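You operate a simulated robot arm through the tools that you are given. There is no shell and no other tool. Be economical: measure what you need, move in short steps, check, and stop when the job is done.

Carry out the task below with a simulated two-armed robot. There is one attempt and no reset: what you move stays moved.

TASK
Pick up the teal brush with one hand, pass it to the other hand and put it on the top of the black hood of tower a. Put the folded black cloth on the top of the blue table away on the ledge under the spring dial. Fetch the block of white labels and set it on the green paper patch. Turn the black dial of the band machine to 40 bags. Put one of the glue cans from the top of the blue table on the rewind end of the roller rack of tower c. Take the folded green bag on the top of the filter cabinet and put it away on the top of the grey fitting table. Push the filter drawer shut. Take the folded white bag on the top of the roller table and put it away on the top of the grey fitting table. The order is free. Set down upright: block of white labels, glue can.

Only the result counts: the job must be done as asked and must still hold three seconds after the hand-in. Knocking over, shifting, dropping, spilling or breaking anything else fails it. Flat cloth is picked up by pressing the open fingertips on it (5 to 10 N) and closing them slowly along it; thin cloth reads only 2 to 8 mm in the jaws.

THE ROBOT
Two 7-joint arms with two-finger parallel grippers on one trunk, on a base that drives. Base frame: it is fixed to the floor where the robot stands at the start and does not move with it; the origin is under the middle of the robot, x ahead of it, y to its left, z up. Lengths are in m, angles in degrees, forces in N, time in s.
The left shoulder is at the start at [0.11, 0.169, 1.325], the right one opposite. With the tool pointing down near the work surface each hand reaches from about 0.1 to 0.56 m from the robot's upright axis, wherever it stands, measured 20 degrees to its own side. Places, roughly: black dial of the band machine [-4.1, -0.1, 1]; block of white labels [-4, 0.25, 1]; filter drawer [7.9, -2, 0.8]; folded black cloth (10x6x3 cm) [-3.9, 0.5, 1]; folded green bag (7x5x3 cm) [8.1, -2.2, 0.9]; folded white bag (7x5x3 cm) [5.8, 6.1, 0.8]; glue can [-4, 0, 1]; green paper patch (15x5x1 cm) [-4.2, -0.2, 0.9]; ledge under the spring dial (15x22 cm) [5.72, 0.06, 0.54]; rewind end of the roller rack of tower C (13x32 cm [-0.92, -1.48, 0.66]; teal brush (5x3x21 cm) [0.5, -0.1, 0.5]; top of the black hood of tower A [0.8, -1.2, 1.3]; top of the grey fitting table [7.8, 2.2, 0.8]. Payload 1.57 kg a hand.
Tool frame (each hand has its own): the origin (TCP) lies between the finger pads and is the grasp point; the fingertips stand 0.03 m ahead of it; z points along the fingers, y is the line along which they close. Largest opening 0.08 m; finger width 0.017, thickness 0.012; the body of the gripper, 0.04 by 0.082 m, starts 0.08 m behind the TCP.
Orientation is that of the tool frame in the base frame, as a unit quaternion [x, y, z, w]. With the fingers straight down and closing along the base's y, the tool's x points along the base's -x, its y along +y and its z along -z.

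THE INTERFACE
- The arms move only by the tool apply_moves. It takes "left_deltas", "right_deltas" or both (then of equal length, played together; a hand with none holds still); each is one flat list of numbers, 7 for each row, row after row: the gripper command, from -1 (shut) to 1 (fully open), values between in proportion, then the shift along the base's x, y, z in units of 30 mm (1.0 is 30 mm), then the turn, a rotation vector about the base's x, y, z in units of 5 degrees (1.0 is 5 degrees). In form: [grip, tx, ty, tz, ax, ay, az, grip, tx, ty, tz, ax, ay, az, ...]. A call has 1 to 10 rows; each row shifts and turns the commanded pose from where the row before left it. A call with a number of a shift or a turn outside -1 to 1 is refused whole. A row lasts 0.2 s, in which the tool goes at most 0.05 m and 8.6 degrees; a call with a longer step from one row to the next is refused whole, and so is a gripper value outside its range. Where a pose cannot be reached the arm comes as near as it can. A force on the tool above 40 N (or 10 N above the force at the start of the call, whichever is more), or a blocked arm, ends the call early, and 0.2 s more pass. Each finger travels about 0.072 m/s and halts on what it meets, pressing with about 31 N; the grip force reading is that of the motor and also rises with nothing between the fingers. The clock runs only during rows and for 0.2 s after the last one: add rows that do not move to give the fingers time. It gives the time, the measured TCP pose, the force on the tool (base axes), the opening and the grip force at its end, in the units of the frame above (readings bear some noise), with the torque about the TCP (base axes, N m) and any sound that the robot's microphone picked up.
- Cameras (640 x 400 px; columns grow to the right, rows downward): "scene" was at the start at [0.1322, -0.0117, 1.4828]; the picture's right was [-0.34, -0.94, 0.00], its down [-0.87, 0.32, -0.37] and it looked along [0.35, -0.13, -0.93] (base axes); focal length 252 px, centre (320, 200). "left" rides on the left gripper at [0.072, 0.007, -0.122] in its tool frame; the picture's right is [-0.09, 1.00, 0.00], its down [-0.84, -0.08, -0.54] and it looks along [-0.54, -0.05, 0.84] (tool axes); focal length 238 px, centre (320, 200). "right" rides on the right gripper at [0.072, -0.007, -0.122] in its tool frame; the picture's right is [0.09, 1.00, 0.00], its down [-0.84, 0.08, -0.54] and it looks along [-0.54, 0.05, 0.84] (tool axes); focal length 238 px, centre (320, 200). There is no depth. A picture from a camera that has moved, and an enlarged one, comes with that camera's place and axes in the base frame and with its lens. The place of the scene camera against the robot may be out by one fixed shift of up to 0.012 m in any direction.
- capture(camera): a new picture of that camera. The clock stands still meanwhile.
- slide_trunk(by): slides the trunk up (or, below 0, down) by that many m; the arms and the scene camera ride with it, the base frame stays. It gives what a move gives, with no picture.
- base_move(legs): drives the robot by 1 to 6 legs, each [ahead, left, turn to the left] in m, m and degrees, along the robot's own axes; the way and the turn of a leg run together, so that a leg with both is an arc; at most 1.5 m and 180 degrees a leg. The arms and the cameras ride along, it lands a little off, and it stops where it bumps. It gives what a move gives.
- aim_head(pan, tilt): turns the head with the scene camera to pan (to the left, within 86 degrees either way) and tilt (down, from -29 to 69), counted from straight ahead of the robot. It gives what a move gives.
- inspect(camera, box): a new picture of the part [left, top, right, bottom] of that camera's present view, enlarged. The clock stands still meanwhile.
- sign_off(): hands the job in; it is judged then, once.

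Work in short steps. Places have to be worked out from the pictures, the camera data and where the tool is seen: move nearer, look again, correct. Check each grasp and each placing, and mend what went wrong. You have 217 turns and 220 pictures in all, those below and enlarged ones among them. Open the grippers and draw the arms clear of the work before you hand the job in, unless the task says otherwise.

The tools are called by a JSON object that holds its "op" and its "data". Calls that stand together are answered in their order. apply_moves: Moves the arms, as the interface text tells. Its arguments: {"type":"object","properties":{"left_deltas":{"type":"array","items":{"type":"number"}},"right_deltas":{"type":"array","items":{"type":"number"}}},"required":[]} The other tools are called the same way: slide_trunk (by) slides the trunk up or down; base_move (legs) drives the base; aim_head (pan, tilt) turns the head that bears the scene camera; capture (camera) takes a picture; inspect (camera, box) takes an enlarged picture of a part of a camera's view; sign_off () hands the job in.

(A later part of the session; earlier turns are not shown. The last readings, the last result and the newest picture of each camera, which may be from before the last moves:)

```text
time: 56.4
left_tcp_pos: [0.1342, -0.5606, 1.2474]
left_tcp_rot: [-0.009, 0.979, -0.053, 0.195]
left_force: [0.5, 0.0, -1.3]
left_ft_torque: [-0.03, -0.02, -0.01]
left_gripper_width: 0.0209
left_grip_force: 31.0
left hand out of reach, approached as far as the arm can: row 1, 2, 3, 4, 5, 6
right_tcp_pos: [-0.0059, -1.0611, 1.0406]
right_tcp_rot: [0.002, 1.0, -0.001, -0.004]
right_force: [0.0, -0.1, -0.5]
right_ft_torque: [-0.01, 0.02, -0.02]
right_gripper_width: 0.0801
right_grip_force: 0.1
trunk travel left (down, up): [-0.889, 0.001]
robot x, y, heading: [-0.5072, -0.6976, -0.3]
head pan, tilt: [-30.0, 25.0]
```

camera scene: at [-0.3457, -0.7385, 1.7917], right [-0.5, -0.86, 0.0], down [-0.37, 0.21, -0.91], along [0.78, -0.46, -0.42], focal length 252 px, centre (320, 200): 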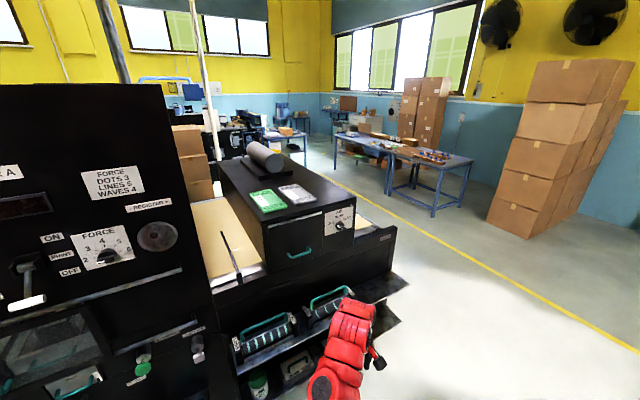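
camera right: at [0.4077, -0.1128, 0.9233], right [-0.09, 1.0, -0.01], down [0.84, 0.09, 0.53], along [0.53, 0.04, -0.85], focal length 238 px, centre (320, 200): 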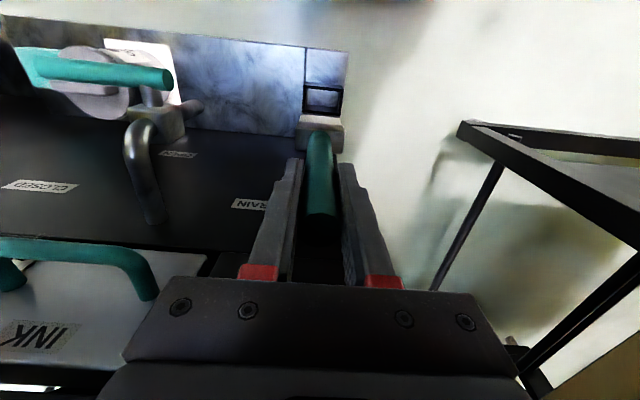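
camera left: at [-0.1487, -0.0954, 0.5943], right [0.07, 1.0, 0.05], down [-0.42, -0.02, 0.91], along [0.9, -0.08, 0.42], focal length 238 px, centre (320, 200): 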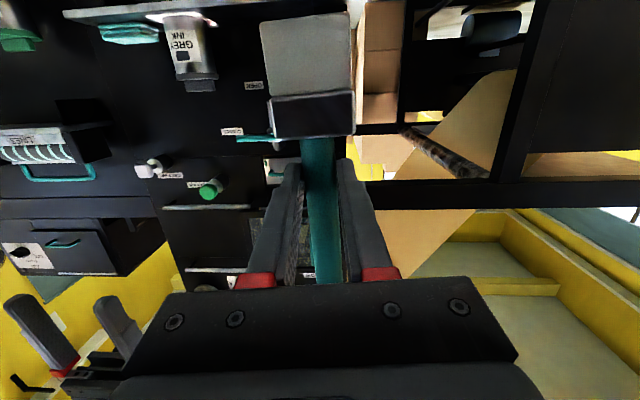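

Pitch reaches 35° from vertical there. Try farther out.

{"op": "apply_moves", "data": {"left_deltas": [-1, 1, 0, 0.7, 0, 0, 0, -1, 1, 0, 0.7, 0, 0, 0, -1, 1, 0, 0.7, 0, 0, 0, -1, 1, 0, 0.7, 0, 0, 0, -1, 1, 0, 0.7, 0, 0, 0, -1, 0.4, 0, 0.3, 0, 0.5, 0, -1, 0, 0, 0, 0, 1, 0, -1, 0, 0, 0, 0, 1, 0, -1, 0, 0, 0, 0, 1, 0, -1, 0, 0, 0, 0, 1, 0]}}

```text
time: 58.6
left_tcp_pos: [0.2338, -0.5685, 1.34]
left_tcp_rot: [-0.016, 0.997, -0.052, 0.058]
left_force: [-0.3, -0.1, 0.0]
left_ft_torque: [-0.02, -0.02, 0.02]
left_gripper_width: 0.0002
left_grip_force: 20.5
left hand out of reach, approached as far as the arm can: row 1, 2, 6, 7, 8, 9, 10
right_tcp_pos: [-0.0057, -1.0612, 1.0409]
right_tcp_rot: [0.002, 1.0, -0.001, -0.004]
right_force: [-0.5, -0.2, 0.0]
right_ft_torque: [0.0, 0.02, 0.0]
right_gripper_width: 0.0797
right_grip_force: 0.0
trunk travel left (down, up): [-0.889, 0.001]
robot x, y, heading: [-0.5067, -0.7012, -0.3]
head pan, tilt: [-30.0, 25.0]
```

The gripper is empty – the brush was knocked out, maybe by the lever. I look at once.

{"op": "capture", "data": {"camera": "left"}}

{"op": "aim_head", "data": {"pan": 0, "tilt": 50}}

{"op": "capture", "data": {"camera": "scene"}}

```text
197 pictures are left
camera left: at [0.1467, -0.5535, 1.4517], right [0.07, 0.99, -0.1], down [0.77, 0.01, 0.64], along [0.64, -0.12, -0.76], focal length 238 px, centre (320, 200)
```

left: 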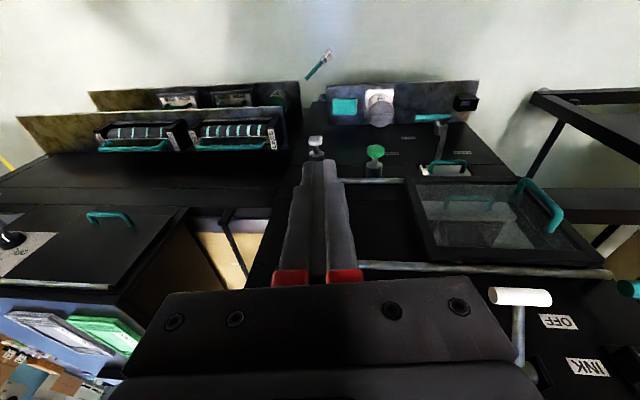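

```text
time: 59.6
left_tcp_pos: [0.2338, -0.5699, 1.3389]
left_tcp_rot: [-0.015, 0.997, -0.052, 0.059]
left_force: [0.2, 0.3, 0.5]
left_ft_torque: [0.03, -0.01, 0.0]
left_gripper_width: 0.0
left_grip_force: 21.0
right_tcp_pos: [-0.0058, -1.0618, 1.0403]
right_tcp_rot: [0.002, 1.0, -0.001, -0.004]
right_force: [0.6, -0.4, 0.0]
right_ft_torque: [-0.02, -0.02, -0.02]
right_gripper_width: 0.0799
right_grip_force: 0.1
trunk travel left (down, up): [-0.889, 0.001]
robot x, y, heading: [-0.5055, -0.7041, -0.4]
head pan, tilt: [0.0, 50.0]
```

```text
196 pictures are left
camera scene: at [-0.3485, -0.6935, 1.7543], right [-0.01, -1.0, 0.0], down [-0.77, 0.0, -0.64], along [0.64, 0.0, -0.77], focal length 252 px, centre (320, 200)
```

scene: 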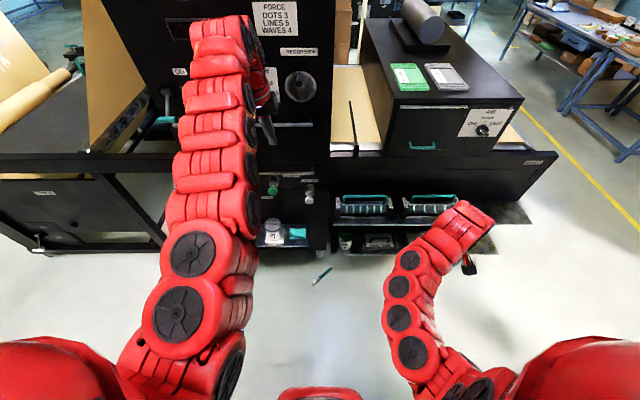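

The brush lies on the floor near (0.40,-0.71), unbroken apparently. I retract the left arm, tuck the right hand, to fetch it with the left hand from the floor.

{"op": "apply_moves", "data": {"left_deltas": [-1, -0.8, 0.1, -0.2, 0, 0, 0, -1, -0.8, 0.1, -0.6, 0, 0, 0, -1, -0.8, 0.1, -1, 0, 0, 0, 1, -0.8, 0.1, -1, 0, 0, 0, 1, -0.8, 0.1, -1, 0, 0, 0, 1, -0.8, 0.1, -1, 0, 0, 0, 1, -0.8, 0.1, -1, 0, 0, 0, 1, -0.8, 0.1, -1, 0, 0, 0, 1, -0.6, 0.1, -1, 0, 0, -0.5, 1, -0.4, 0, -1, 0, 0, -0.5], "right_deltas": [1, -0.5, 0, -1, 0, 0, 0, 1, -0.5, 0, -1, 0, 0, 0, 1, -0.7, 0, -0.5, 0, 0, 0, 1, -1, 0, -0.4, 0, 0, 0, 1, -1, 0, -0.4, 0, 0, 0, 1, -1, 0, -0.3, 0, 0, 0, 1, -1, 0, 0, 0, 0, 0, 1, -1, 0, 0, 0, 0, 0, 1, -1, 0, 0, 0, 0, 0, 1, -1, 0, 0, 0, 0, 0]}}

{"op": "apply_moves", "data": {"left_deltas": [1, 0, 0, -0.5, 0, 0, -1, 1, 0, 0, -0.5, 0, 0, -1, 1, 0, 0, -0.5, 0, 0, -1, 1, 0, 0, -0.5, 0, 0, -1, 1, 0, 0, 0, 0, 0, -1, 1, 0, 0, 0, 0, 0, -1, 1, 0, 0, 0, 0, 0, -1, 1, 0, 0, 0, 0, 0, -1]}}

{"op": "capture", "data": {"camera": "scene"}}

```text
time: 61.8
left_tcp_pos: [0.1504, -0.5596, 1.2729]
left_tcp_rot: [-0.016, 0.998, -0.052, 0.036]
left_force: [0.3, 0.3, -0.5]
left_ft_torque: [-0.02, -0.02, 0.01]
left_gripper_width: 0.08
left_grip_force: 0.0
left hand out of reach, approached as far as the arm can: row 4, 5, 6, 7, 8, 9, 10
right_tcp_pos: [-0.2677, -1.0608, 0.9324]
right_tcp_rot: [0.002, 1.0, -0.001, -0.004]
right_force: [-0.1, -0.5, -0.3]
right_ft_torque: [0.01, -0.04, -0.02]
right_gripper_width: 0.08
right_grip_force: 0.1
trunk travel left (down, up): [-0.889, 0.001]
robot x, y, heading: [-0.5043, -0.7038, -0.4]
head pan, tilt: [0.0, 50.0]
```

```text
time: 63.6
left_tcp_pos: [0.1495, -0.5589, 1.2135]
left_tcp_rot: [0.327, 0.943, -0.061, 0.016]
left_force: [0.4, -0.3, 1.3]
left_ft_torque: [0.0, -0.02, 0.0]
left_gripper_width: 0.0801
left_grip_force: 0.0
right_tcp_pos: [-0.2668, -1.0604, 0.9311]
right_tcp_rot: [0.002, 1.0, -0.002, -0.003]
right_force: [0.1, -0.3, -0.3]
right_ft_torque: [-0.01, 0.01, 0.0]
right_gripper_width: 0.08
right_grip_force: 0.0
trunk travel left (down, up): [-0.889, 0.001]
robot x, y, heading: [-0.506, -0.6968, -0.7]
head pan, tilt: [0.0, 50.0]
```

```text
195 pictures are left
camera scene: at [-0.3483, -0.6931, 1.7543], right [-0.01, -1.0, 0.0], down [-0.77, 0.0, -0.64], along [0.64, 0.0, -0.77], focal length 252 px, centre (320, 200)
```

scene: 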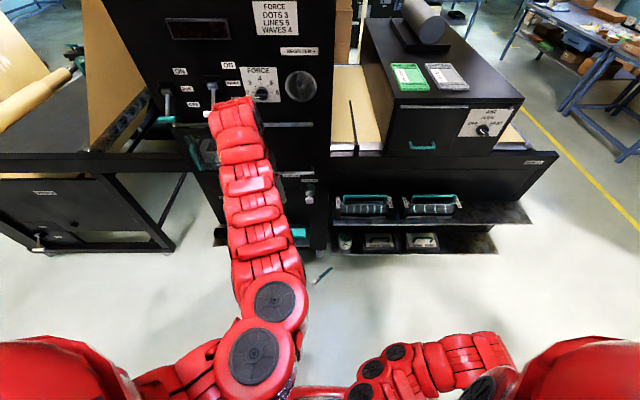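

The left arm must come down first, then back.

{"op": "apply_moves", "data": {"left_deltas": [1, -0.1, 0, -1, 0, 0, 0, 1, -0.1, 0, -1, 0, 0, 0, 1, -0.2, 0, -1, 0, 0, 0, 1, -0.3, 0, -1, 0, 0, 0, 1, -0.5, 0, -1, 0, 0, 0, 1, -0.7, 0, -1, 0, 0, 0, 1, -0.7, 0, -1, 0, 0, 0, 1, -0.7, 0, -1, 0, 0, 0, 1, -0.7, 0, -1, 0, 0, 0, 1, -0.7, 0, -1, 0, 0, 0]}}

{"op": "base_move", "data": {"legs": [[0, -0.1, 0]]}}

{"op": "slide_trunk", "data": {"by": -0.7}}

{"op": "capture", "data": {"camera": "left"}}

{"op": "capture", "data": {"camera": "scene"}}

```text
time: 65.8
left_tcp_pos: [0.0087, -0.5569, 0.9116]
left_tcp_rot: [0.326, 0.943, -0.062, 0.017]
left_force: [0.2, 0.1, -0.4]
left_ft_torque: [0.01, 0.0, -0.03]
left_gripper_width: 0.0801
left_grip_force: 0.0
right_tcp_pos: [-0.268, -1.0613, 0.9312]
right_tcp_rot: [0.001, 1.0, -0.001, -0.002]
right_force: [0.9, -0.5, 0.3]
right_ft_torque: [0.0, -0.01, -0.03]
right_gripper_width: 0.0801
right_grip_force: 0.2
trunk travel left (down, up): [-0.889, 0.001]
robot x, y, heading: [-0.5071, -0.6971, -0.2]
head pan, tilt: [0.0, 50.0]
```

```text
time: 66.9
left_tcp_pos: [0.0083, -0.6564, 0.9122]
left_tcp_rot: [0.326, 0.943, -0.062, 0.017]
left_force: [0.3, 0.1, 0.1]
left_ft_torque: [0.01, -0.03, -0.01]
left_gripper_width: 0.0802
left_grip_force: 0.3
right_tcp_pos: [-0.2679, -1.1591, 0.9317]
right_tcp_rot: [0.002, 1.0, -0.001, -0.004]
right_force: [-0.6, 1.0, -0.3]
right_ft_torque: [0.01, -0.01, 0.01]
right_gripper_width: 0.08
right_grip_force: 0.0
trunk travel left (down, up): [-0.889, 0.001]
robot x, y, heading: [-0.5031, -0.7962, -0.2]
head pan, tilt: [0.0, 50.0]
```

```text
refused: -0.7 is not a number from -0.4 to 0.4
```

```text
194 pictures are left
camera left: at [-0.0439, -0.5919, 1.0281], right [0.69, 0.72, -0.1], down [0.62, -0.5, 0.61], along [0.39, -0.48, -0.79], focal length 238 px, centre (320, 200)
```

left: 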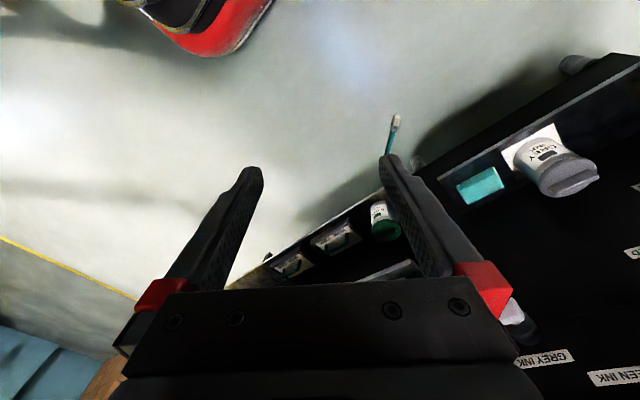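

```text
193 pictures are left
camera scene: at [-0.3489, -0.7903, 1.7543], right [-0.01, -1.0, 0.0], down [-0.77, 0.0, -0.64], along [0.64, 0.0, -0.77], focal length 252 px, centre (320, 200)
```

scene: 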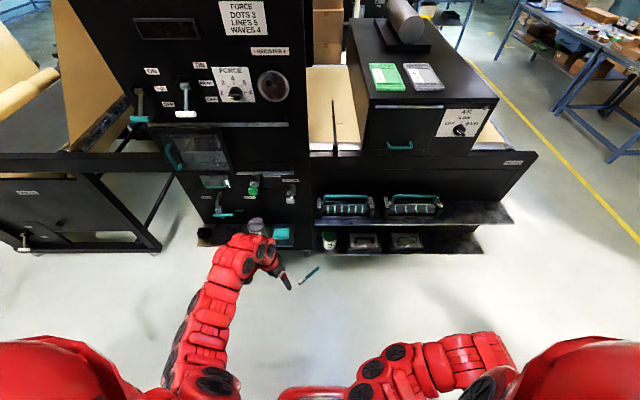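

Lower the trunk 0.4 m, then look again with the left camera.

{"op": "slide_trunk", "data": {"by": -0.4}}

{"op": "slide_trunk", "data": {"by": -0.2}}

{"op": "base_move", "data": {"legs": [[0.2, -0.05, 0]]}}

{"op": "capture", "data": {"camera": "left"}}

{"op": "capture", "data": {"camera": "scene"}}

```text
time: 70.7
left_tcp_pos: [0.0087, -0.6561, 0.5131]
left_tcp_rot: [0.326, 0.943, -0.06, 0.017]
left_force: [0.2, 0.2, 0.9]
left_ft_torque: [0.0, 0.0, 0.0]
left_gripper_width: 0.0799
left_grip_force: 0.0
right_tcp_pos: [-0.2687, -1.1584, 0.5318]
right_tcp_rot: [0.002, 1.0, -0.001, -0.005]
right_force: [0.0, 0.4, 1.2]
right_ft_torque: [0.01, 0.04, 0.0]
right_gripper_width: 0.0802
right_grip_force: 0.1
trunk travel left (down, up): [-0.489, 0.401]
robot x, y, heading: [-0.5088, -0.798, -0.2]
head pan, tilt: [0.0, 50.0]
```

```text
time: 72.9
left_tcp_pos: [0.0084, -0.656, 0.3135]
left_tcp_rot: [0.326, 0.943, -0.062, 0.017]
left_force: [0.6, -1.0, -0.3]
left_ft_torque: [0.01, 0.0, -0.04]
left_gripper_width: 0.0797
left_grip_force: 0.1
right_tcp_pos: [-0.2687, -1.1582, 0.3321]
right_tcp_rot: [0.002, 1.0, -0.001, -0.003]
right_force: [0.0, -0.1, 0.2]
right_ft_torque: [-0.02, 0.01, 0.03]
right_gripper_width: 0.0799
right_grip_force: 0.0
trunk travel left (down, up): [-0.289, 0.601]
robot x, y, heading: [-0.5054, -0.8003, -0.2]
head pan, tilt: [0.0, 50.0]
```

```text
time: 74.5
left_tcp_pos: [0.2064, -0.7059, 0.3124]
left_tcp_rot: [0.324, 0.944, -0.061, 0.017]
left_force: [0.1, -0.2, -0.8]
left_ft_torque: [-0.03, -0.03, -0.01]
left_gripper_width: 0.08
left_grip_force: 0.2
right_tcp_pos: [-0.0675, -1.2084, 0.3314]
right_tcp_rot: [0.001, 1.0, -0.002, -0.003]
right_force: [0.5, -0.1, -0.4]
right_ft_torque: [0.04, 0.02, 0.01]
right_gripper_width: 0.0801
right_grip_force: 0.1
trunk travel left (down, up): [-0.289, 0.601]
robot x, y, heading: [-0.3062, -0.8458, -0.1]
head pan, tilt: [0.0, 50.0]
```

```text
192 pictures are left
camera left: at [0.155, -0.6419, 0.428], right [0.68, 0.72, -0.1], down [0.62, -0.5, 0.61], along [0.39, -0.47, -0.79], focal length 238 px, centre (320, 200)
```

left: 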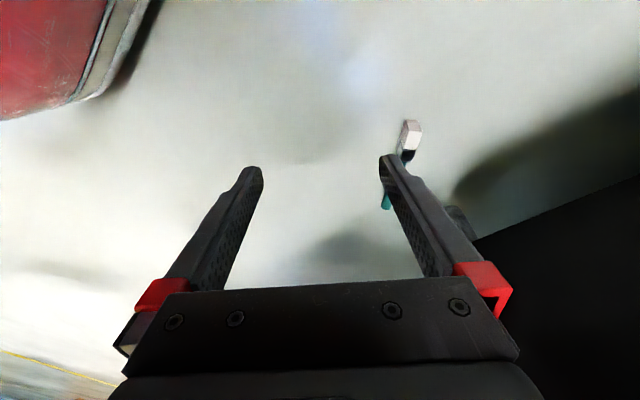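

```text
191 pictures are left
camera scene: at [-0.1491, -0.8415, 1.1542], right [0.0, -1.0, 0.0], down [-0.77, 0.0, -0.64], along [0.64, 0.0, -0.77], focal length 252 px, centre (320, 200)
```

scene: 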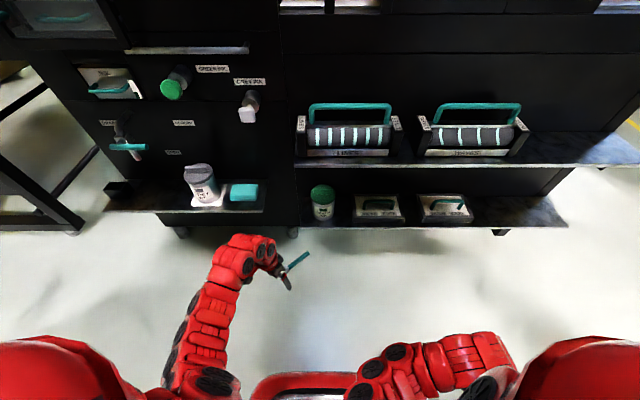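

Brush spans (0.336,-0.651)–(0.461,-0.787) on the floor. I lower the trunk 0.18, drive ahead 0.17, then orient the hand across the brush.

{"op": "slide_trunk", "data": {"by": -0.15}}

{"op": "base_move", "data": {"legs": [[0.17, 0.03, 0]]}}

{"op": "apply_moves", "data": {"left_deltas": [1, 0, 0, 0, 0.76, 0, -0.93, 1, 0, 0, 0, 0.76, 0, -0.93, 1, 0, 0, 0, -0.66, -0.61, 0, 1, 0, 0, 0, -0.66, -0.61, 0, 1, 0, 0, 0, -0.66, -0.61, 0, 1, 0, 0, 0, -0.66, -0.61, 0, 1, 0, 0, 0, 0, 0, 0]}}

{"op": "capture", "data": {"camera": "left"}}

```text
time: 76.3
left_tcp_pos: [0.207, -0.7054, 0.1895]
left_tcp_rot: [0.324, 0.944, -0.06, 0.022]
left_force: [0.0, 0.2, -0.3]
left_ft_torque: [-0.01, 0.0, 0.02]
left_gripper_width: 0.08
left_grip_force: 0.0
right_tcp_pos: [-0.065, -1.2096, 0.2088]
right_tcp_rot: [0.004, 1.0, -0.002, 0.008]
right_force: [-1.0, -0.4, 0.2]
right_ft_torque: [0.0, 0.01, 0.0]
right_gripper_width: 0.0799
right_grip_force: 0.0
trunk travel left (down, up): [-0.139, 0.751]
robot x, y, heading: [-0.3051, -0.8495, -0.1]
head pan, tilt: [0.0, 50.0]
```

```text
time: 77.9
left_tcp_pos: [0.3714, -0.6755, 0.1905]
left_tcp_rot: [0.326, 0.943, -0.062, 0.023]
left_force: [-0.4, 0.6, -0.7]
left_ft_torque: [0.01, -0.01, 0.0]
left_gripper_width: 0.0797
left_grip_force: 0.0
right_tcp_pos: [0.1093, -1.1749, 0.2082]
right_tcp_rot: [0.003, 1.0, 0.005, 0.018]
right_force: [-0.4, -0.4, 0.2]
right_ft_torque: [0.04, 0.0, -0.03]
right_gripper_width: 0.0798
right_grip_force: 0.0
trunk travel left (down, up): [-0.139, 0.751]
robot x, y, heading: [-0.1371, -0.8211, 0.1]
head pan, tilt: [0.0, 50.0]
stopped in leg 1: the robot was blocked; the commanded pose is now the measured one
```

```text
time: 79.7
left_tcp_pos: [0.3725, -0.6751, 0.1881]
left_tcp_rot: [0.398, 0.905, -0.064, 0.139]
left_force: [-0.2, -0.9, -0.8]
left_ft_torque: [-0.02, -0.01, 0.04]
left_gripper_width: 0.0799
left_grip_force: 0.0
right_tcp_pos: [0.1108, -1.1738, 0.2083]
right_tcp_rot: [0.004, 1.0, 0.008, 0.02]
right_force: [0.6, -0.7, 0.3]
right_ft_torque: [-0.03, 0.04, 0.01]
right_gripper_width: 0.0798
right_grip_force: 0.1
trunk travel left (down, up): [-0.139, 0.751]
robot x, y, heading: [-0.1345, -0.8181, 0.1]
head pan, tilt: [0.0, 50.0]
stopped in row 7 (left hand): the arm was blocked; the commanded pose is now the measured one
```

```text
190 pictures are left
camera left: at [0.3049, -0.5945, 0.2836], right [0.79, 0.61, 0.02], down [0.37, -0.52, 0.77], along [0.48, -0.6, -0.64], focal length 238 px, centre (320, 200)
```

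left: 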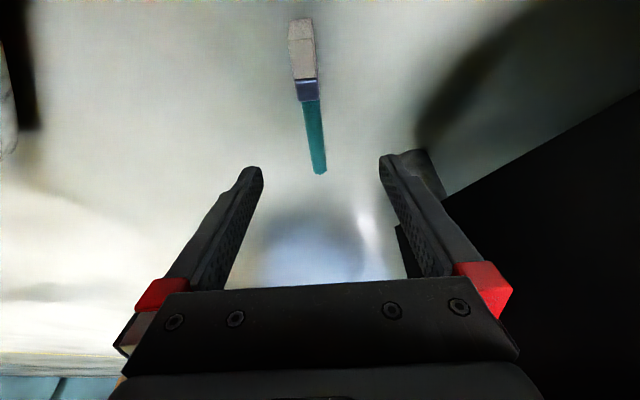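

Something is blocking robot and arm; check the scene.

{"op": "aim_head", "data": {"pan": 25, "tilt": 60}}

{"op": "capture", "data": {"camera": "scene"}}

```text
time: 80.6
left_tcp_pos: [0.3725, -0.675, 0.1883]
left_tcp_rot: [0.397, 0.905, -0.065, 0.139]
left_force: [-0.2, 0.5, -0.5]
left_ft_torque: [-0.01, -0.01, 0.04]
left_gripper_width: 0.0801
left_grip_force: 0.0
right_tcp_pos: [0.1123, -1.1717, 0.2082]
right_tcp_rot: [0.004, 1.0, 0.005, 0.018]
right_force: [-0.1, 0.5, -0.1]
right_ft_torque: [0.01, -0.01, 0.01]
right_gripper_width: 0.08
right_grip_force: 0.1
trunk travel left (down, up): [-0.139, 0.751]
robot x, y, heading: [-0.1359, -0.8175, 0.1]
head pan, tilt: [25.0, 60.0]
```

```text
189 pictures are left
camera scene: at [-0.0102, -0.7767, 1.0137], right [0.42, -0.91, 0.01], down [-0.78, -0.37, -0.51], along [0.47, 0.21, -0.86], focal length 252 px, centre (320, 200)
```

scene: 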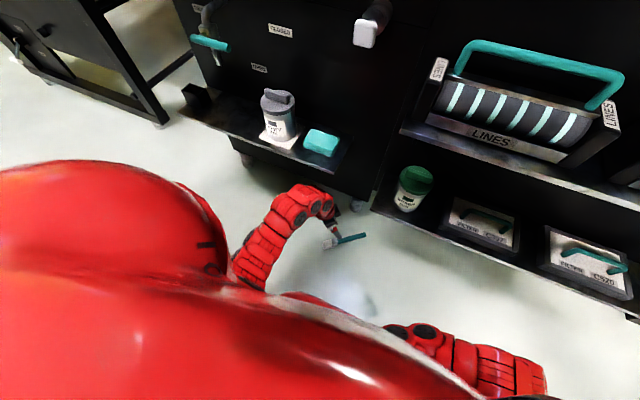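

The chassis seems slightly lifted (right elbow or arm touching the floor/base). Raise the trunk and move the right hand up and out to its better pose.

{"op": "slide_trunk", "data": {"by": 0.15}}

{"op": "apply_moves", "data": {"right_deltas": [1, 0.7, 0, 0.4, 0, 0, 0, 1, 0.7, 0, 0.4, 0, 0, 0, 1, 0.7, 0, 0.4, 0, 0, 0, 1, 0.7, 0, 0.4, 0, 0, 0, 1, 0.7, 0, 0.4, 0, 0, 0, 1, 0.7, 0, 0.4, 0, 0, 0, 1, 0.7, 0, 0.4, 0, 0, 0, 1, 0.7, 0, 0.4, 0, 0, 0, 1, 0.7, 0, 0.4, 0, 0, 0]}}

{"op": "capture", "data": {"camera": "scene"}}

```text
time: 82.3
left_tcp_pos: [0.3732, -0.6768, 0.3096]
left_tcp_rot: [0.397, 0.906, -0.065, 0.129]
left_force: [0.0, -0.6, -0.1]
left_ft_torque: [0.02, 0.02, 0.01]
left_gripper_width: 0.0799
left_grip_force: 0.1
right_tcp_pos: [0.1121, -1.1743, 0.331]
right_tcp_rot: [0.003, 1.0, 0.007, 0.007]
right_force: [0.8, -0.4, 0.0]
right_ft_torque: [0.01, -0.01, -0.02]
right_gripper_width: 0.0799
right_grip_force: 0.0
trunk travel left (down, up): [-0.289, 0.601]
robot x, y, heading: [-0.1349, -0.8207, 0.3]
head pan, tilt: [25.0, 60.0]
```

```text
time: 84.3
left_tcp_pos: [0.3731, -0.6766, 0.31]
left_tcp_rot: [0.398, 0.906, -0.067, 0.13]
left_force: [-0.7, -0.3, 0.0]
left_ft_torque: [0.02, -0.02, -0.01]
left_gripper_width: 0.08
left_grip_force: 0.1
right_tcp_pos: [0.3015, -1.1748, 0.4402]
right_tcp_rot: [0.004, 1.0, 0.006, 0.008]
right_force: [-1.0, 0.3, -0.1]
right_ft_torque: [0.02, -0.02, 0.0]
right_gripper_width: 0.0798
right_grip_force: 0.0
trunk travel left (down, up): [-0.289, 0.601]
robot x, y, heading: [-0.1338, -0.8185, 0.2]
head pan, tilt: [25.0, 60.0]
```

```text
188 pictures are left
camera scene: at [0.0053, -0.7826, 1.1417], right [0.42, -0.91, 0.0], down [-0.78, -0.37, -0.5], along [0.45, 0.21, -0.87], focal length 252 px, centre (320, 200)
```

scene: 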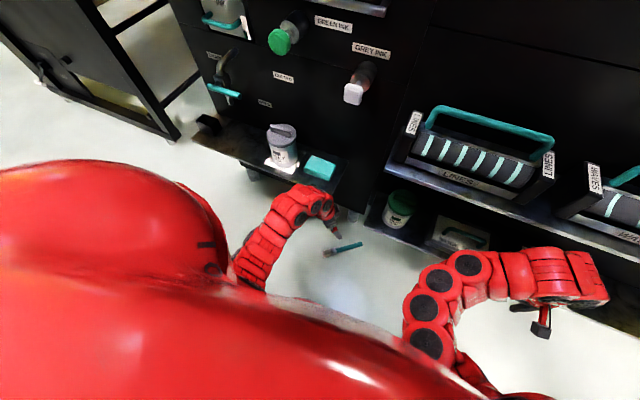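

Try lowering the trunk again with the right arm in the raised pose.

{"op": "slide_trunk", "data": {"by": -0.2}}

```text
time: 86.5
left_tcp_pos: [0.3725, -0.6764, 0.1102]
left_tcp_rot: [0.397, 0.906, -0.066, 0.129]
left_force: [-0.1, -0.5, -0.6]
left_ft_torque: [0.0, -0.02, 0.0]
left_gripper_width: 0.0802
left_grip_force: 0.0
right_tcp_pos: [0.2996, -1.175, 0.2399]
right_tcp_rot: [0.004, 1.0, 0.006, 0.008]
right_force: [-0.2, -0.3, -0.9]
right_ft_torque: [-0.04, -0.01, -0.02]
right_gripper_width: 0.08
right_grip_force: 0.0
trunk travel left (down, up): [-0.089, 0.801]
robot x, y, heading: [-0.1373, -0.8223, 0.1]
head pan, tilt: [25.0, 60.0]
```

Good drop. Orientation is right; move over the grip point and lower to just above.

{"op": "apply_moves", "data": {"left_deltas": [1, 0.2, -0.41, -0.3, 0, 0, 0, 1, 0.2, -0.41, -0.4, 0, 0, 0, 1, 0.2, -0.41, -0.5, 0, 0, 0, 1, 0, 0, -0.2, 0, 0, 0]}}

{"op": "capture", "data": {"camera": "left"}}

```text
time: 87.5
left_tcp_pos: [0.3907, -0.7128, 0.0681]
left_tcp_rot: [0.397, 0.906, -0.065, 0.13]
left_force: [-0.5, 0.1, 0.3]
left_ft_torque: [-0.02, 0.01, 0.03]
left_gripper_width: 0.0803
left_grip_force: 0.1
right_tcp_pos: [0.3, -1.174, 0.2395]
right_tcp_rot: [0.004, 1.0, 0.008, 0.008]
right_force: [-0.3, 0.5, -0.3]
right_ft_torque: [-0.01, -0.02, 0.02]
right_gripper_width: 0.0803
right_grip_force: 0.0
trunk travel left (down, up): [-0.089, 0.801]
robot x, y, heading: [-0.132, -0.8184, 0.2]
head pan, tilt: [25.0, 60.0]
```

```text
187 pictures are left
camera left: at [0.3257, -0.6327, 0.1639], right [0.79, 0.61, 0.01], down [0.39, -0.52, 0.76], along [0.47, -0.6, -0.65], focal length 238 px, centre (320, 200)
```

left: 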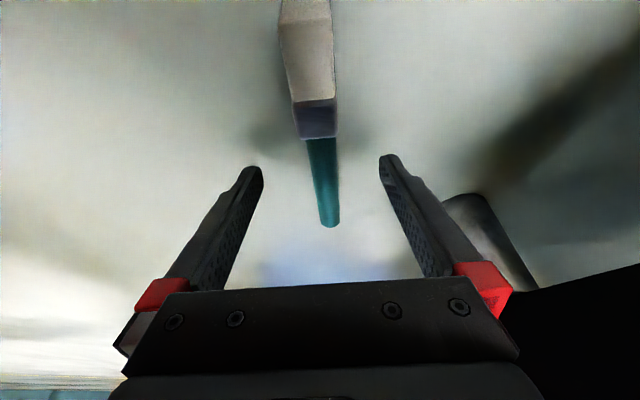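

Grip point refined to ≈(0.402,-0.728). Lower and close.

{"op": "apply_moves", "data": {"left_deltas": [1, 0.25, -0.33, -0.3, 0, 0, 0, 1, 0, 0, -0.5, 0, 0, 0, 1, 0, 0, -0.3, 0, 0, 0, -1, 0, 0, 0, 0, 0, 0, -1, 0, 0, 0, 0, 0, 0, -1, 0, 0, 0, 0, 0, 0, -1, 0, 0, 0, 0, 0, 0, -1, 0, 0, 0, 0, 0, 0]}}

```text
time: 89.3
left_tcp_pos: [0.3975, -0.7225, 0.0348]
left_tcp_rot: [0.397, 0.906, -0.066, 0.129]
left_force: [1.0, 0.2, -0.3]
left_ft_torque: [0.0, 0.03, -0.01]
left_gripper_width: 0.0208
left_grip_force: 31.1
right_tcp_pos: [0.301, -1.1747, 0.2402]
right_tcp_rot: [0.004, 1.0, 0.007, 0.008]
right_force: [0.0, -0.4, 0.3]
right_ft_torque: [0.01, -0.03, 0.01]
right_gripper_width: 0.0799
right_grip_force: 0.1
trunk travel left (down, up): [-0.089, 0.801]
robot x, y, heading: [-0.1376, -0.818, 0.2]
head pan, tilt: [25.0, 60.0]
```

Gripped. Lift a bit, back off, and raise the trunk.

{"op": "apply_moves", "data": {"left_deltas": [-1, 0, 0, 0.5, 0, 0, 0, -1, 0, 0, 0.8, 0, 0, 0, -1, 0, 0, 0.8, 0, 0, 0, -1, 0, 0, 0.8, 0, 0, 0]}}

{"op": "base_move", "data": {"legs": [[-0.35, 0, 0]]}}

{"op": "slide_trunk", "data": {"by": 0.4}}

{"op": "slide_trunk", "data": {"by": 0.4}}

{"op": "capture", "data": {"camera": "left"}}

```text
time: 90.3
left_tcp_pos: [0.3994, -0.7235, 0.1205]
left_tcp_rot: [0.397, 0.906, -0.066, 0.13]
left_force: [0.4, 0.4, -1.2]
left_ft_torque: [-0.01, 0.0, 0.0]
left_gripper_width: 0.0209
left_grip_force: 30.9
right_tcp_pos: [0.3006, -1.1744, 0.2401]
right_tcp_rot: [0.004, 1.0, 0.008, 0.008]
right_force: [-0.5, 0.2, 0.1]
right_ft_torque: [-0.01, 0.01, -0.02]
right_gripper_width: 0.0799
right_grip_force: 0.1
trunk travel left (down, up): [-0.089, 0.801]
robot x, y, heading: [-0.1346, -0.8207, -0.1]
head pan, tilt: [25.0, 60.0]
```

```text
time: 92.6
left_tcp_pos: [0.0491, -0.7257, 0.122]
left_tcp_rot: [0.399, 0.905, -0.067, 0.13]
left_force: [0.2, -0.6, -1.3]
left_ft_torque: [-0.03, 0.0, -0.02]
left_gripper_width: 0.0208
left_grip_force: 31.2
right_tcp_pos: [-0.0522, -1.1766, 0.2402]
right_tcp_rot: [0.004, 1.0, 0.006, 0.007]
right_force: [-0.8, 0.8, -0.2]
right_ft_torque: [-0.01, 0.0, 0.02]
right_gripper_width: 0.0799
right_grip_force: 0.1
trunk travel left (down, up): [-0.089, 0.801]
robot x, y, heading: [-0.4831, -0.8196, 0.0]
head pan, tilt: [25.0, 60.0]
```

```text
time: 96.4
left_tcp_pos: [0.0492, -0.7247, 0.5216]
left_tcp_rot: [0.399, 0.905, -0.066, 0.13]
left_force: [-0.1, -0.3, -0.2]
left_ft_torque: [-0.03, -0.04, 0.01]
left_gripper_width: 0.0208
left_grip_force: 31.4
right_tcp_pos: [-0.0502, -1.1757, 0.6398]
right_tcp_rot: [0.004, 1.0, 0.007, 0.007]
right_force: [-0.5, 0.5, 0.0]
right_ft_torque: [0.0, 0.03, 0.01]
right_gripper_width: 0.0801
right_grip_force: 0.0
trunk travel left (down, up): [-0.489, 0.401]
robot x, y, heading: [-0.485, -0.8186, 0.1]
head pan, tilt: [25.0, 60.0]
```

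```text
time: 100.2
left_tcp_pos: [0.0484, -0.7257, 0.9217]
left_tcp_rot: [0.398, 0.906, -0.066, 0.129]
left_force: [-1.0, -0.3, -0.9]
left_ft_torque: [0.01, -0.04, 0.02]
left_gripper_width: 0.0208
left_grip_force: 30.9
right_tcp_pos: [-0.0509, -1.1761, 1.0403]
right_tcp_rot: [0.005, 1.0, 0.007, 0.008]
right_force: [1.1, 0.3, 0.7]
right_ft_torque: [0.02, 0.0, -0.01]
right_gripper_width: 0.0798
right_grip_force: 0.1
trunk travel left (down, up): [-0.889, 0.001]
robot x, y, heading: [-0.486, -0.8203, 0.1]
head pan, tilt: [25.0, 60.0]
```

```text
186 pictures are left
camera left: at [-0.016, -0.6446, 1.0176], right [0.8, 0.61, 0.01], down [0.39, -0.52, 0.76], along [0.47, -0.6, -0.65], focal length 238 px, centre (320, 200)
```

left: 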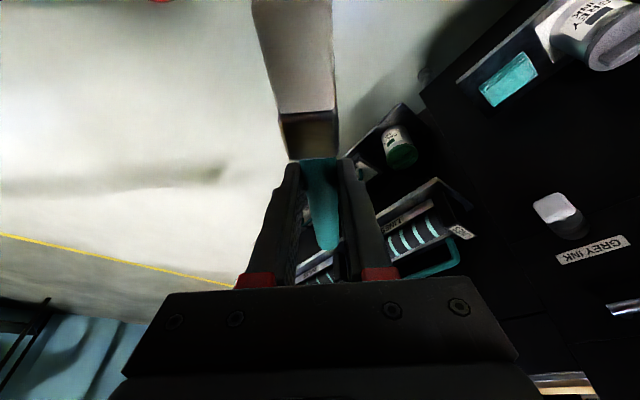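

Brush firmly held. Turn the hand back +47° so the brush lies along x, and drive toward the hood.

{"op": "apply_moves", "data": {"left_deltas": [-1, 0, 0, 0, 0, 0, 1, -1, 0, 0, 0, 0, 0, 1, -1, 0, 0, 0, 0, 0, 1, -1, 0, 0, 0, 0, 0, 1, -1, 0, 0, 0, 0, 0, 1, -1, 0, 0, 0, 0, 0, 1, -1, 0, 0, 0, 0, 0, 1, -1, 0, 0, 0, 0, 0, 1, -1, 0, 0, 0, 0, 0, 1, -1, 0, 0, 0, 0, 0, 0.5]}}

{"op": "base_move", "data": {"legs": [[0.15, 0, 0], [0, -0.65, 0]]}}

{"op": "aim_head", "data": {"pan": 5, "tilt": 40}}

{"op": "capture", "data": {"camera": "scene"}}

{"op": "capture", "data": {"camera": "left"}}

```text
time: 102.4
left_tcp_pos: [0.0485, -0.726, 0.9224]
left_tcp_rot: [-0.001, 0.989, -0.007, 0.145]
left_force: [0.1, -0.7, -1.4]
left_ft_torque: [-0.02, 0.0, 0.0]
left_gripper_width: 0.021
left_grip_force: 31.0
right_tcp_pos: [-0.0521, -1.1762, 1.04]
right_tcp_rot: [0.005, 1.0, 0.007, 0.007]
right_force: [0.5, 0.0, -0.2]
right_ft_torque: [0.01, 0.03, 0.03]
right_gripper_width: 0.08
right_grip_force: 0.1
trunk travel left (down, up): [-0.889, 0.001]
robot x, y, heading: [-0.4832, -0.8171, 0.2]
head pan, tilt: [25.0, 60.0]
```

```text
time: 107.0
left_tcp_pos: [0.1924, -1.3822, 0.9213]
left_tcp_rot: [0.011, 0.989, -0.01, 0.146]
left_force: [-0.6, 0.5, -0.6]
left_ft_torque: [0.0, -0.04, 0.0]
left_gripper_width: 0.0208
left_grip_force: 30.8
right_tcp_pos: [0.0828, -1.8297, 1.0401]
right_tcp_rot: [0.016, 1.0, 0.006, 0.007]
right_force: [-0.1, -1.0, -0.4]
right_ft_torque: [0.0, -0.02, 0.02]
right_gripper_width: 0.0801
right_grip_force: 0.0
trunk travel left (down, up): [-0.889, 0.001]
robot x, y, heading: [-0.3416, -1.4648, -1.3]
head pan, tilt: [25.0, 60.0]
```

```text
time: 107.8
left_tcp_pos: [0.1922, -1.3827, 0.9207]
left_tcp_rot: [0.01, 0.989, -0.01, 0.145]
left_force: [-0.1, -0.2, -0.9]
left_ft_torque: [-0.01, 0.0, -0.02]
left_gripper_width: 0.0209
left_grip_force: 31.2
right_tcp_pos: [0.0831, -1.8303, 1.0407]
right_tcp_rot: [0.016, 1.0, 0.007, 0.006]
right_force: [0.6, 0.9, 0.3]
right_ft_torque: [-0.02, -0.01, -0.01]
right_gripper_width: 0.0799
right_grip_force: 0.0
trunk travel left (down, up): [-0.889, 0.001]
robot x, y, heading: [-0.3408, -1.4639, -1.4]
head pan, tilt: [5.0, 40.0]
```

```text
185 pictures are left
camera scene: at [-0.1791, -1.4517, 1.7684], right [0.06, -1.0, 0.0], down [-0.64, -0.04, -0.77], along [0.76, 0.05, -0.64], focal length 252 px, centre (320, 200)
```

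scene: 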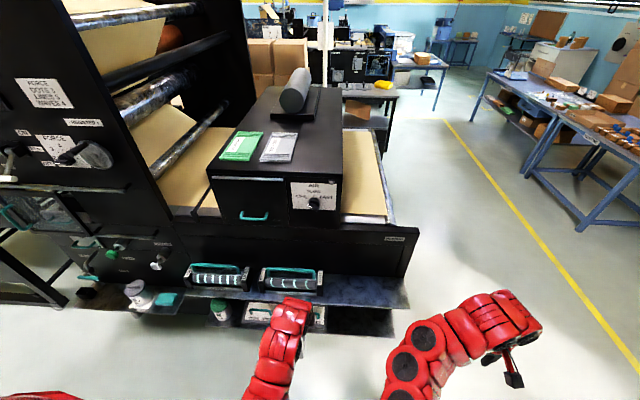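

```text
184 pictures are left
camera left: at [0.0879, -1.3729, 1.0177], right [0.11, 0.99, 0.01], down [0.64, -0.08, 0.76], along [0.76, -0.08, -0.65], focal length 238 px, centre (320, 200)
```

left: 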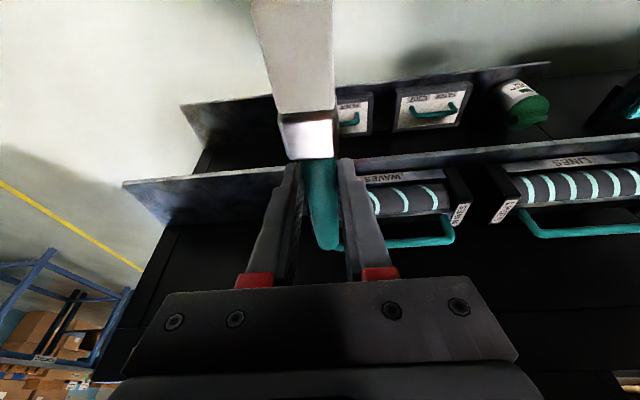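

Cross-checking both views puts the hood top at z≈1.25, front edge x≈0.55, free strip around y≈-1.41. Raise the left hand while extended, still in front of the hood.

{"op": "apply_moves", "data": {"left_deltas": [-1, 1, 0, 0.5, 0, 0, 0, -1, 1, 0, 0.5, 0, 0, 0, -1, 1, 0, 0.8, 0, 0, 0, -1, 1, 0, 1, 0, 0, 0, -1, 0.8, 0, 1, 0, 0, 0, -1, 0.8, 0, 1, 0, 0, 0, -1, 0.5, 0, 1, 0, 0, 0, -1, 0.5, 0, 1, 0, 0, 0, -1, 0, 0, 1, 0, 0, 0, -1, 0, 0, 1, 0, 0, 0]}}

{"op": "apply_moves", "data": {"left_deltas": [-1, 0, 0, 1, 0, 0, 0, -1, 0, 0, 1, 0, 0, 0, -1, 0, 0, 1, 0, 0, 0, -1, 0, 0, 1, 0, 0, 0, -1, 0, 0, 1, 0, 0, 0]}}

```text
time: 110.0
left_tcp_pos: [0.3931, -1.3839, 1.1874]
left_tcp_rot: [0.011, 0.989, -0.01, 0.145]
left_force: [-0.1, -0.5, -1.7]
left_ft_torque: [0.03, 0.01, -0.01]
left_gripper_width: 0.0211
left_grip_force: 31.4
right_tcp_pos: [0.0829, -1.8293, 1.0399]
right_tcp_rot: [0.015, 1.0, 0.007, 0.009]
right_force: [-0.5, 0.6, 1.0]
right_ft_torque: [-0.01, -0.01, 0.01]
right_gripper_width: 0.0799
right_grip_force: 0.0
trunk travel left (down, up): [-0.889, 0.001]
robot x, y, heading: [-0.3433, -1.4668, -1.5]
head pan, tilt: [5.0, 40.0]
```

```text
time: 111.2
left_tcp_pos: [0.3896, -1.383, 1.3342]
left_tcp_rot: [0.01, 0.989, -0.01, 0.145]
left_force: [0.0, 0.6, -1.8]
left_ft_torque: [-0.01, -0.06, 0.01]
left_gripper_width: 0.0208
left_grip_force: 31.2
right_tcp_pos: [0.0829, -1.8294, 1.0401]
right_tcp_rot: [0.016, 1.0, 0.007, 0.007]
right_force: [-0.3, 0.2, 0.1]
right_ft_torque: [-0.05, -0.05, 0.0]
right_gripper_width: 0.0799
right_grip_force: 0.0
trunk travel left (down, up): [-0.889, 0.001]
robot x, y, heading: [-0.3399, -1.4625, -1.2]
head pan, tilt: [5.0, 40.0]
```

Check clearance with the left camera before driving over the hood.

{"op": "capture", "data": {"camera": "left"}}

{"op": "capture", "data": {"camera": "scene"}}

```text
183 pictures are left
camera left: at [0.2846, -1.3733, 1.4302], right [0.11, 0.99, 0.01], down [0.64, -0.08, 0.76], along [0.76, -0.08, -0.65], focal length 238 px, centre (320, 200)
```

left: 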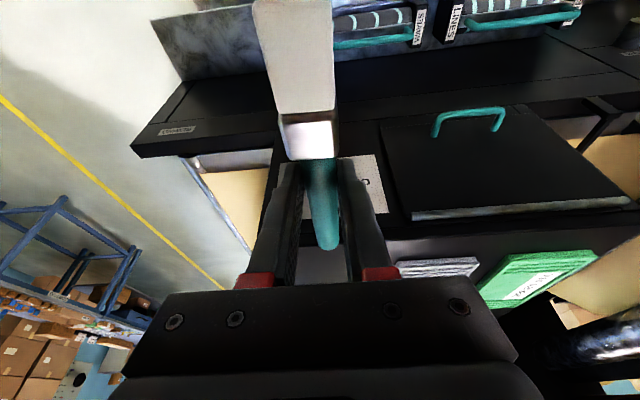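

```text
182 pictures are left
camera scene: at [-0.1797, -1.4519, 1.7685], right [0.06, -1.0, 0.0], down [-0.64, -0.04, -0.77], along [0.76, 0.05, -0.64], focal length 252 px, centre (320, 200)
```

scene: 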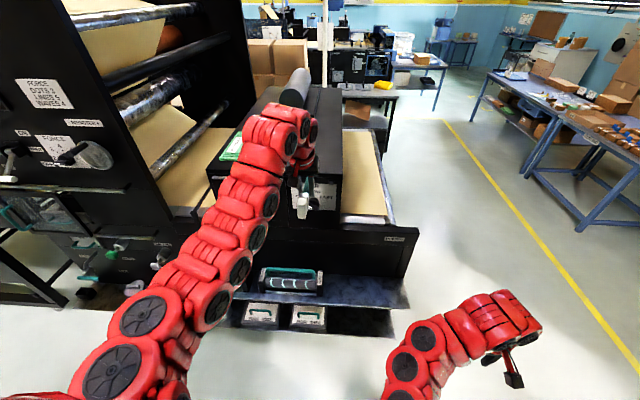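

Zoom in to see the hood's front top edge.

{"op": "inspect", "data": {"camera": "left", "box": [340, 150, 640, 340]}}

```text
2.11 times, centred on (490, 245) of left
camera zoom: at [0.2846, -1.3733, 1.4302], right [0.11, 0.99, 0.01], down [0.64, -0.08, 0.76], along [0.76, -0.08, -0.65], focal length 502 px, centre (-38, 105)
```

zoom: 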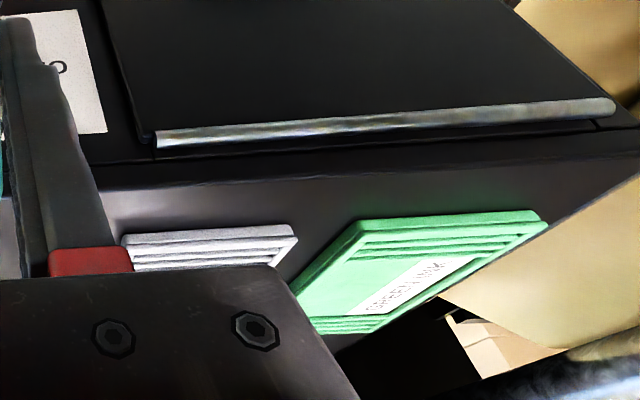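

Ambiguous by ±4 cm, so raise further before driving over, then descend with contact sensing.

{"op": "apply_moves", "data": {"left_deltas": [-1, 0.2, 0, 0.8, 0, 0, 0, -1, 0.2, 0, 0.8, 0, 0, 0, -1, 0.2, 0, 0.8, 0, 0, 0]}}

{"op": "base_move", "data": {"legs": [[0.15, 0, 0]]}}

{"op": "capture", "data": {"camera": "left"}}

{"op": "capture", "data": {"camera": "scene"}}

```text
time: 112.0
left_tcp_pos: [0.4096, -1.3845, 1.4073]
left_tcp_rot: [0.011, 0.989, -0.009, 0.145]
left_force: [0.0, 0.8, -1.4]
left_ft_torque: [0.0, -0.03, -0.01]
left_gripper_width: 0.021
left_grip_force: 31.0
right_tcp_pos: [0.0819, -1.8296, 1.0414]
right_tcp_rot: [0.016, 1.0, 0.007, 0.008]
right_force: [0.5, -0.1, 0.0]
right_ft_torque: [-0.01, 0.01, -0.01]
right_gripper_width: 0.0797
right_grip_force: 0.0
trunk travel left (down, up): [-0.889, 0.001]
robot x, y, heading: [-0.3439, -1.4652, -1.2]
head pan, tilt: [5.0, 40.0]
```

```text
time: 113.4
left_tcp_pos: [0.5582, -1.3865, 1.4077]
left_tcp_rot: [0.01, 0.989, -0.009, 0.146]
left_force: [0.4, 0.5, -1.1]
left_ft_torque: [-0.01, -0.03, -0.06]
left_gripper_width: 0.0209
left_grip_force: 31.0
right_tcp_pos: [0.2322, -1.8336, 1.0407]
right_tcp_rot: [0.016, 1.0, 0.007, 0.009]
right_force: [-1.0, 0.1, 0.5]
right_ft_torque: [-0.01, -0.02, 0.02]
right_gripper_width: 0.0799
right_grip_force: 0.1
trunk travel left (down, up): [-0.889, 0.001]
robot x, y, heading: [-0.1936, -1.4668, -1.3]
head pan, tilt: [5.0, 40.0]
```

```text
180 pictures are left
camera left: at [0.453, -1.377, 1.5052], right [0.11, 0.99, 0.01], down [0.64, -0.08, 0.76], along [0.76, -0.08, -0.65], focal length 238 px, centre (320, 200)
```

left: 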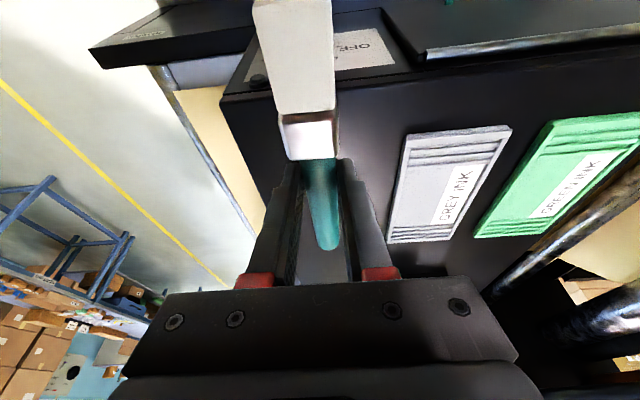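

```text
179 pictures are left
camera scene: at [-0.0306, -1.455, 1.7688], right [0.07, -1.0, 0.0], down [-0.64, -0.04, -0.77], along [0.77, 0.05, -0.64], focal length 252 px, centre (320, 200)
```

scene: 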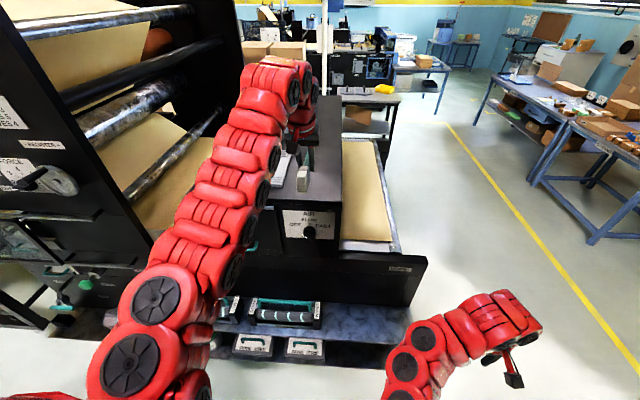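

Clear strip is y -1.30…-1.49; TCP y -1.387 is right. Drive ahead 0.14 more and descend gently.

{"op": "base_move", "data": {"legs": [[0.14, 0, 1]]}}

{"op": "apply_moves", "data": {"left_deltas": [-1, 0, 0, -0.7, 0, 0, 0, -1, 0, 0, -0.7, 0, 0, 0, -1, 0, 0, -0.7, 0, 0, 0, -1, 0, 0, -0.4, 0, 0, 0]}}

{"op": "capture", "data": {"camera": "left"}}

```text
time: 114.7
left_tcp_pos: [0.6954, -1.3746, 1.4091]
left_tcp_rot: [0.002, 0.989, -0.009, 0.146]
left_force: [-0.3, -0.3, -1.9]
left_ft_torque: [0.02, -0.04, 0.02]
left_gripper_width: 0.0208
left_grip_force: 31.0
right_tcp_pos: [0.38, -1.8266, 1.0413]
right_tcp_rot: [0.007, 1.0, 0.007, 0.008]
right_force: [-0.3, -0.1, 0.1]
right_ft_torque: [-0.01, -0.04, 0.0]
right_gripper_width: 0.08
right_grip_force: 0.0
trunk travel left (down, up): [-0.889, 0.001]
robot x, y, heading: [-0.0533, -1.4704, -0.5]
head pan, tilt: [5.0, 40.0]
```

```text
time: 115.7
left_tcp_pos: [0.6976, -1.374, 1.3337]
left_tcp_rot: [0.002, 0.989, -0.009, 0.145]
left_force: [0.3, 1.3, -1.0]
left_ft_torque: [-0.01, -0.04, -0.01]
left_gripper_width: 0.0209
left_grip_force: 31.3
right_tcp_pos: [0.3789, -1.8276, 1.0401]
right_tcp_rot: [0.006, 1.0, 0.006, 0.008]
right_force: [-0.8, -0.9, 0.0]
right_ft_torque: [0.02, -0.01, 0.04]
right_gripper_width: 0.0799
right_grip_force: 0.0
trunk travel left (down, up): [-0.889, 0.001]
robot x, y, heading: [-0.0517, -1.4678, -0.4]
head pan, tilt: [5.0, 40.0]
```

```text
178 pictures are left
camera left: at [0.5925, -1.3669, 1.4306], right [0.09, 1.0, 0.01], down [0.64, -0.07, 0.76], along [0.76, -0.06, -0.65], focal length 238 px, centre (320, 200)
```

left: 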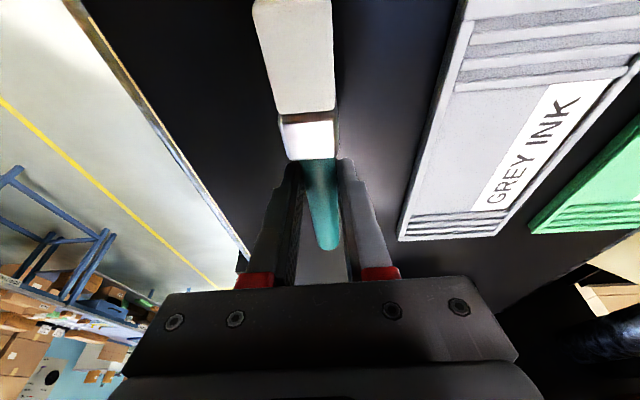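

Descend in small steps watching the force.

{"op": "apply_moves", "data": {"left_deltas": [-1, 0, -0.2, -0.3, 0, 0, 0, -1, 0, -0.2, -0.3, 0, 0, 0, -1, 0, 0, -0.3, 0, 0, 0, -1, 0, 0, -0.2, 0, 0, 0]}}

{"op": "capture", "data": {"camera": "left"}}

```text
time: 116.7
left_tcp_pos: [0.6963, -1.387, 1.3048]
left_tcp_rot: [0.001, 0.989, -0.008, 0.15]
left_force: [1.7, 0.9, 23.6]
left_ft_torque: [0.0, -0.18, 0.05]
left_gripper_width: 0.0209
left_grip_force: 30.8
right_tcp_pos: [0.3777, -1.8279, 1.042]
right_tcp_rot: [0.006, 1.0, 0.006, 0.008]
right_force: [-0.2, -0.4, -0.3]
right_ft_torque: [0.04, -0.01, 0.0]
right_gripper_width: 0.0802
right_grip_force: 0.0
trunk travel left (down, up): [-0.889, 0.001]
robot x, y, heading: [-0.0499, -1.4715, -0.4]
head pan, tilt: [5.0, 40.0]
```

```text
177 pictures are left
camera left: at [0.59, -1.38, 1.3996], right [0.09, 1.0, 0.01], down [0.64, -0.07, 0.77], along [0.77, -0.06, -0.64], focal length 238 px, centre (320, 200)
```

left: 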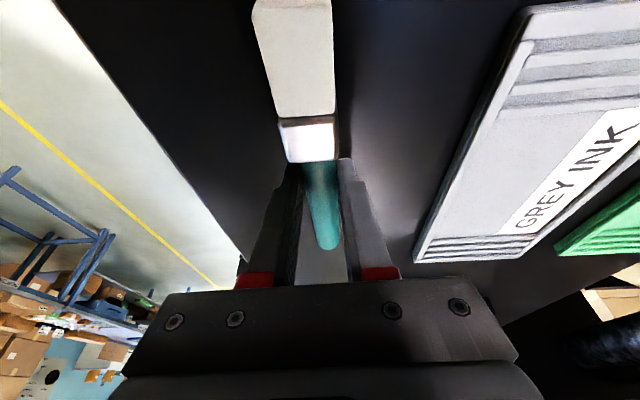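

Contact made (24 N). Ease up slightly, open, and lift.

{"op": "apply_moves", "data": {"left_deltas": [-1, 0, 0, 0.12, 0, 0, 0, 0, 0, 0, 0, 0, 0, 0, 0, 0, 0, 0, 0, 0, 0, 1, 0, 0, 0, 0, 0, 0, 1, 0, 0, 0, 0, 0, 0, 1, 0, 0, 0.3, 0, 0, 0, 1, 0, 0, 0.6, 0, 0, 0, 1, 0, 0, 0.8, 0, 0, 0, 1, 0, 0, 0.8, 0, 0, 0, 1, 0, 0, 0.8, 0, 0, 0]}}

{"op": "capture", "data": {"camera": "left"}}

```text
time: 118.9
left_tcp_pos: [0.6963, -1.3873, 1.405]
left_tcp_rot: [0.003, 0.989, -0.009, 0.146]
left_force: [0.3, -0.8, 1.0]
left_ft_torque: [0.02, 0.01, 0.0]
left_gripper_width: 0.0803
left_grip_force: 0.0
right_tcp_pos: [0.3792, -1.8273, 1.0419]
right_tcp_rot: [0.006, 1.0, 0.007, 0.008]
right_force: [-0.5, 0.4, -0.5]
right_ft_torque: [0.02, 0.0, 0.03]
right_gripper_width: 0.0802
right_grip_force: 0.1
trunk travel left (down, up): [-0.889, 0.001]
robot x, y, heading: [-0.0524, -1.4706, -0.5]
head pan, tilt: [5.0, 40.0]
```

```text
176 pictures are left
camera left: at [0.5913, -1.3802, 1.5011], right [0.09, 1.0, 0.01], down [0.64, -0.07, 0.76], along [0.76, -0.06, -0.65], focal length 238 px, centre (320, 200)
```

left: 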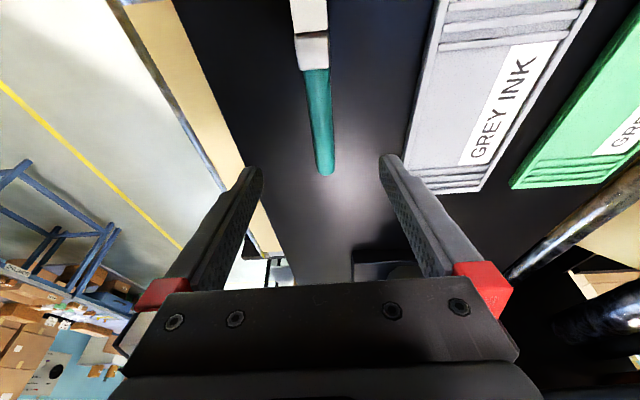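

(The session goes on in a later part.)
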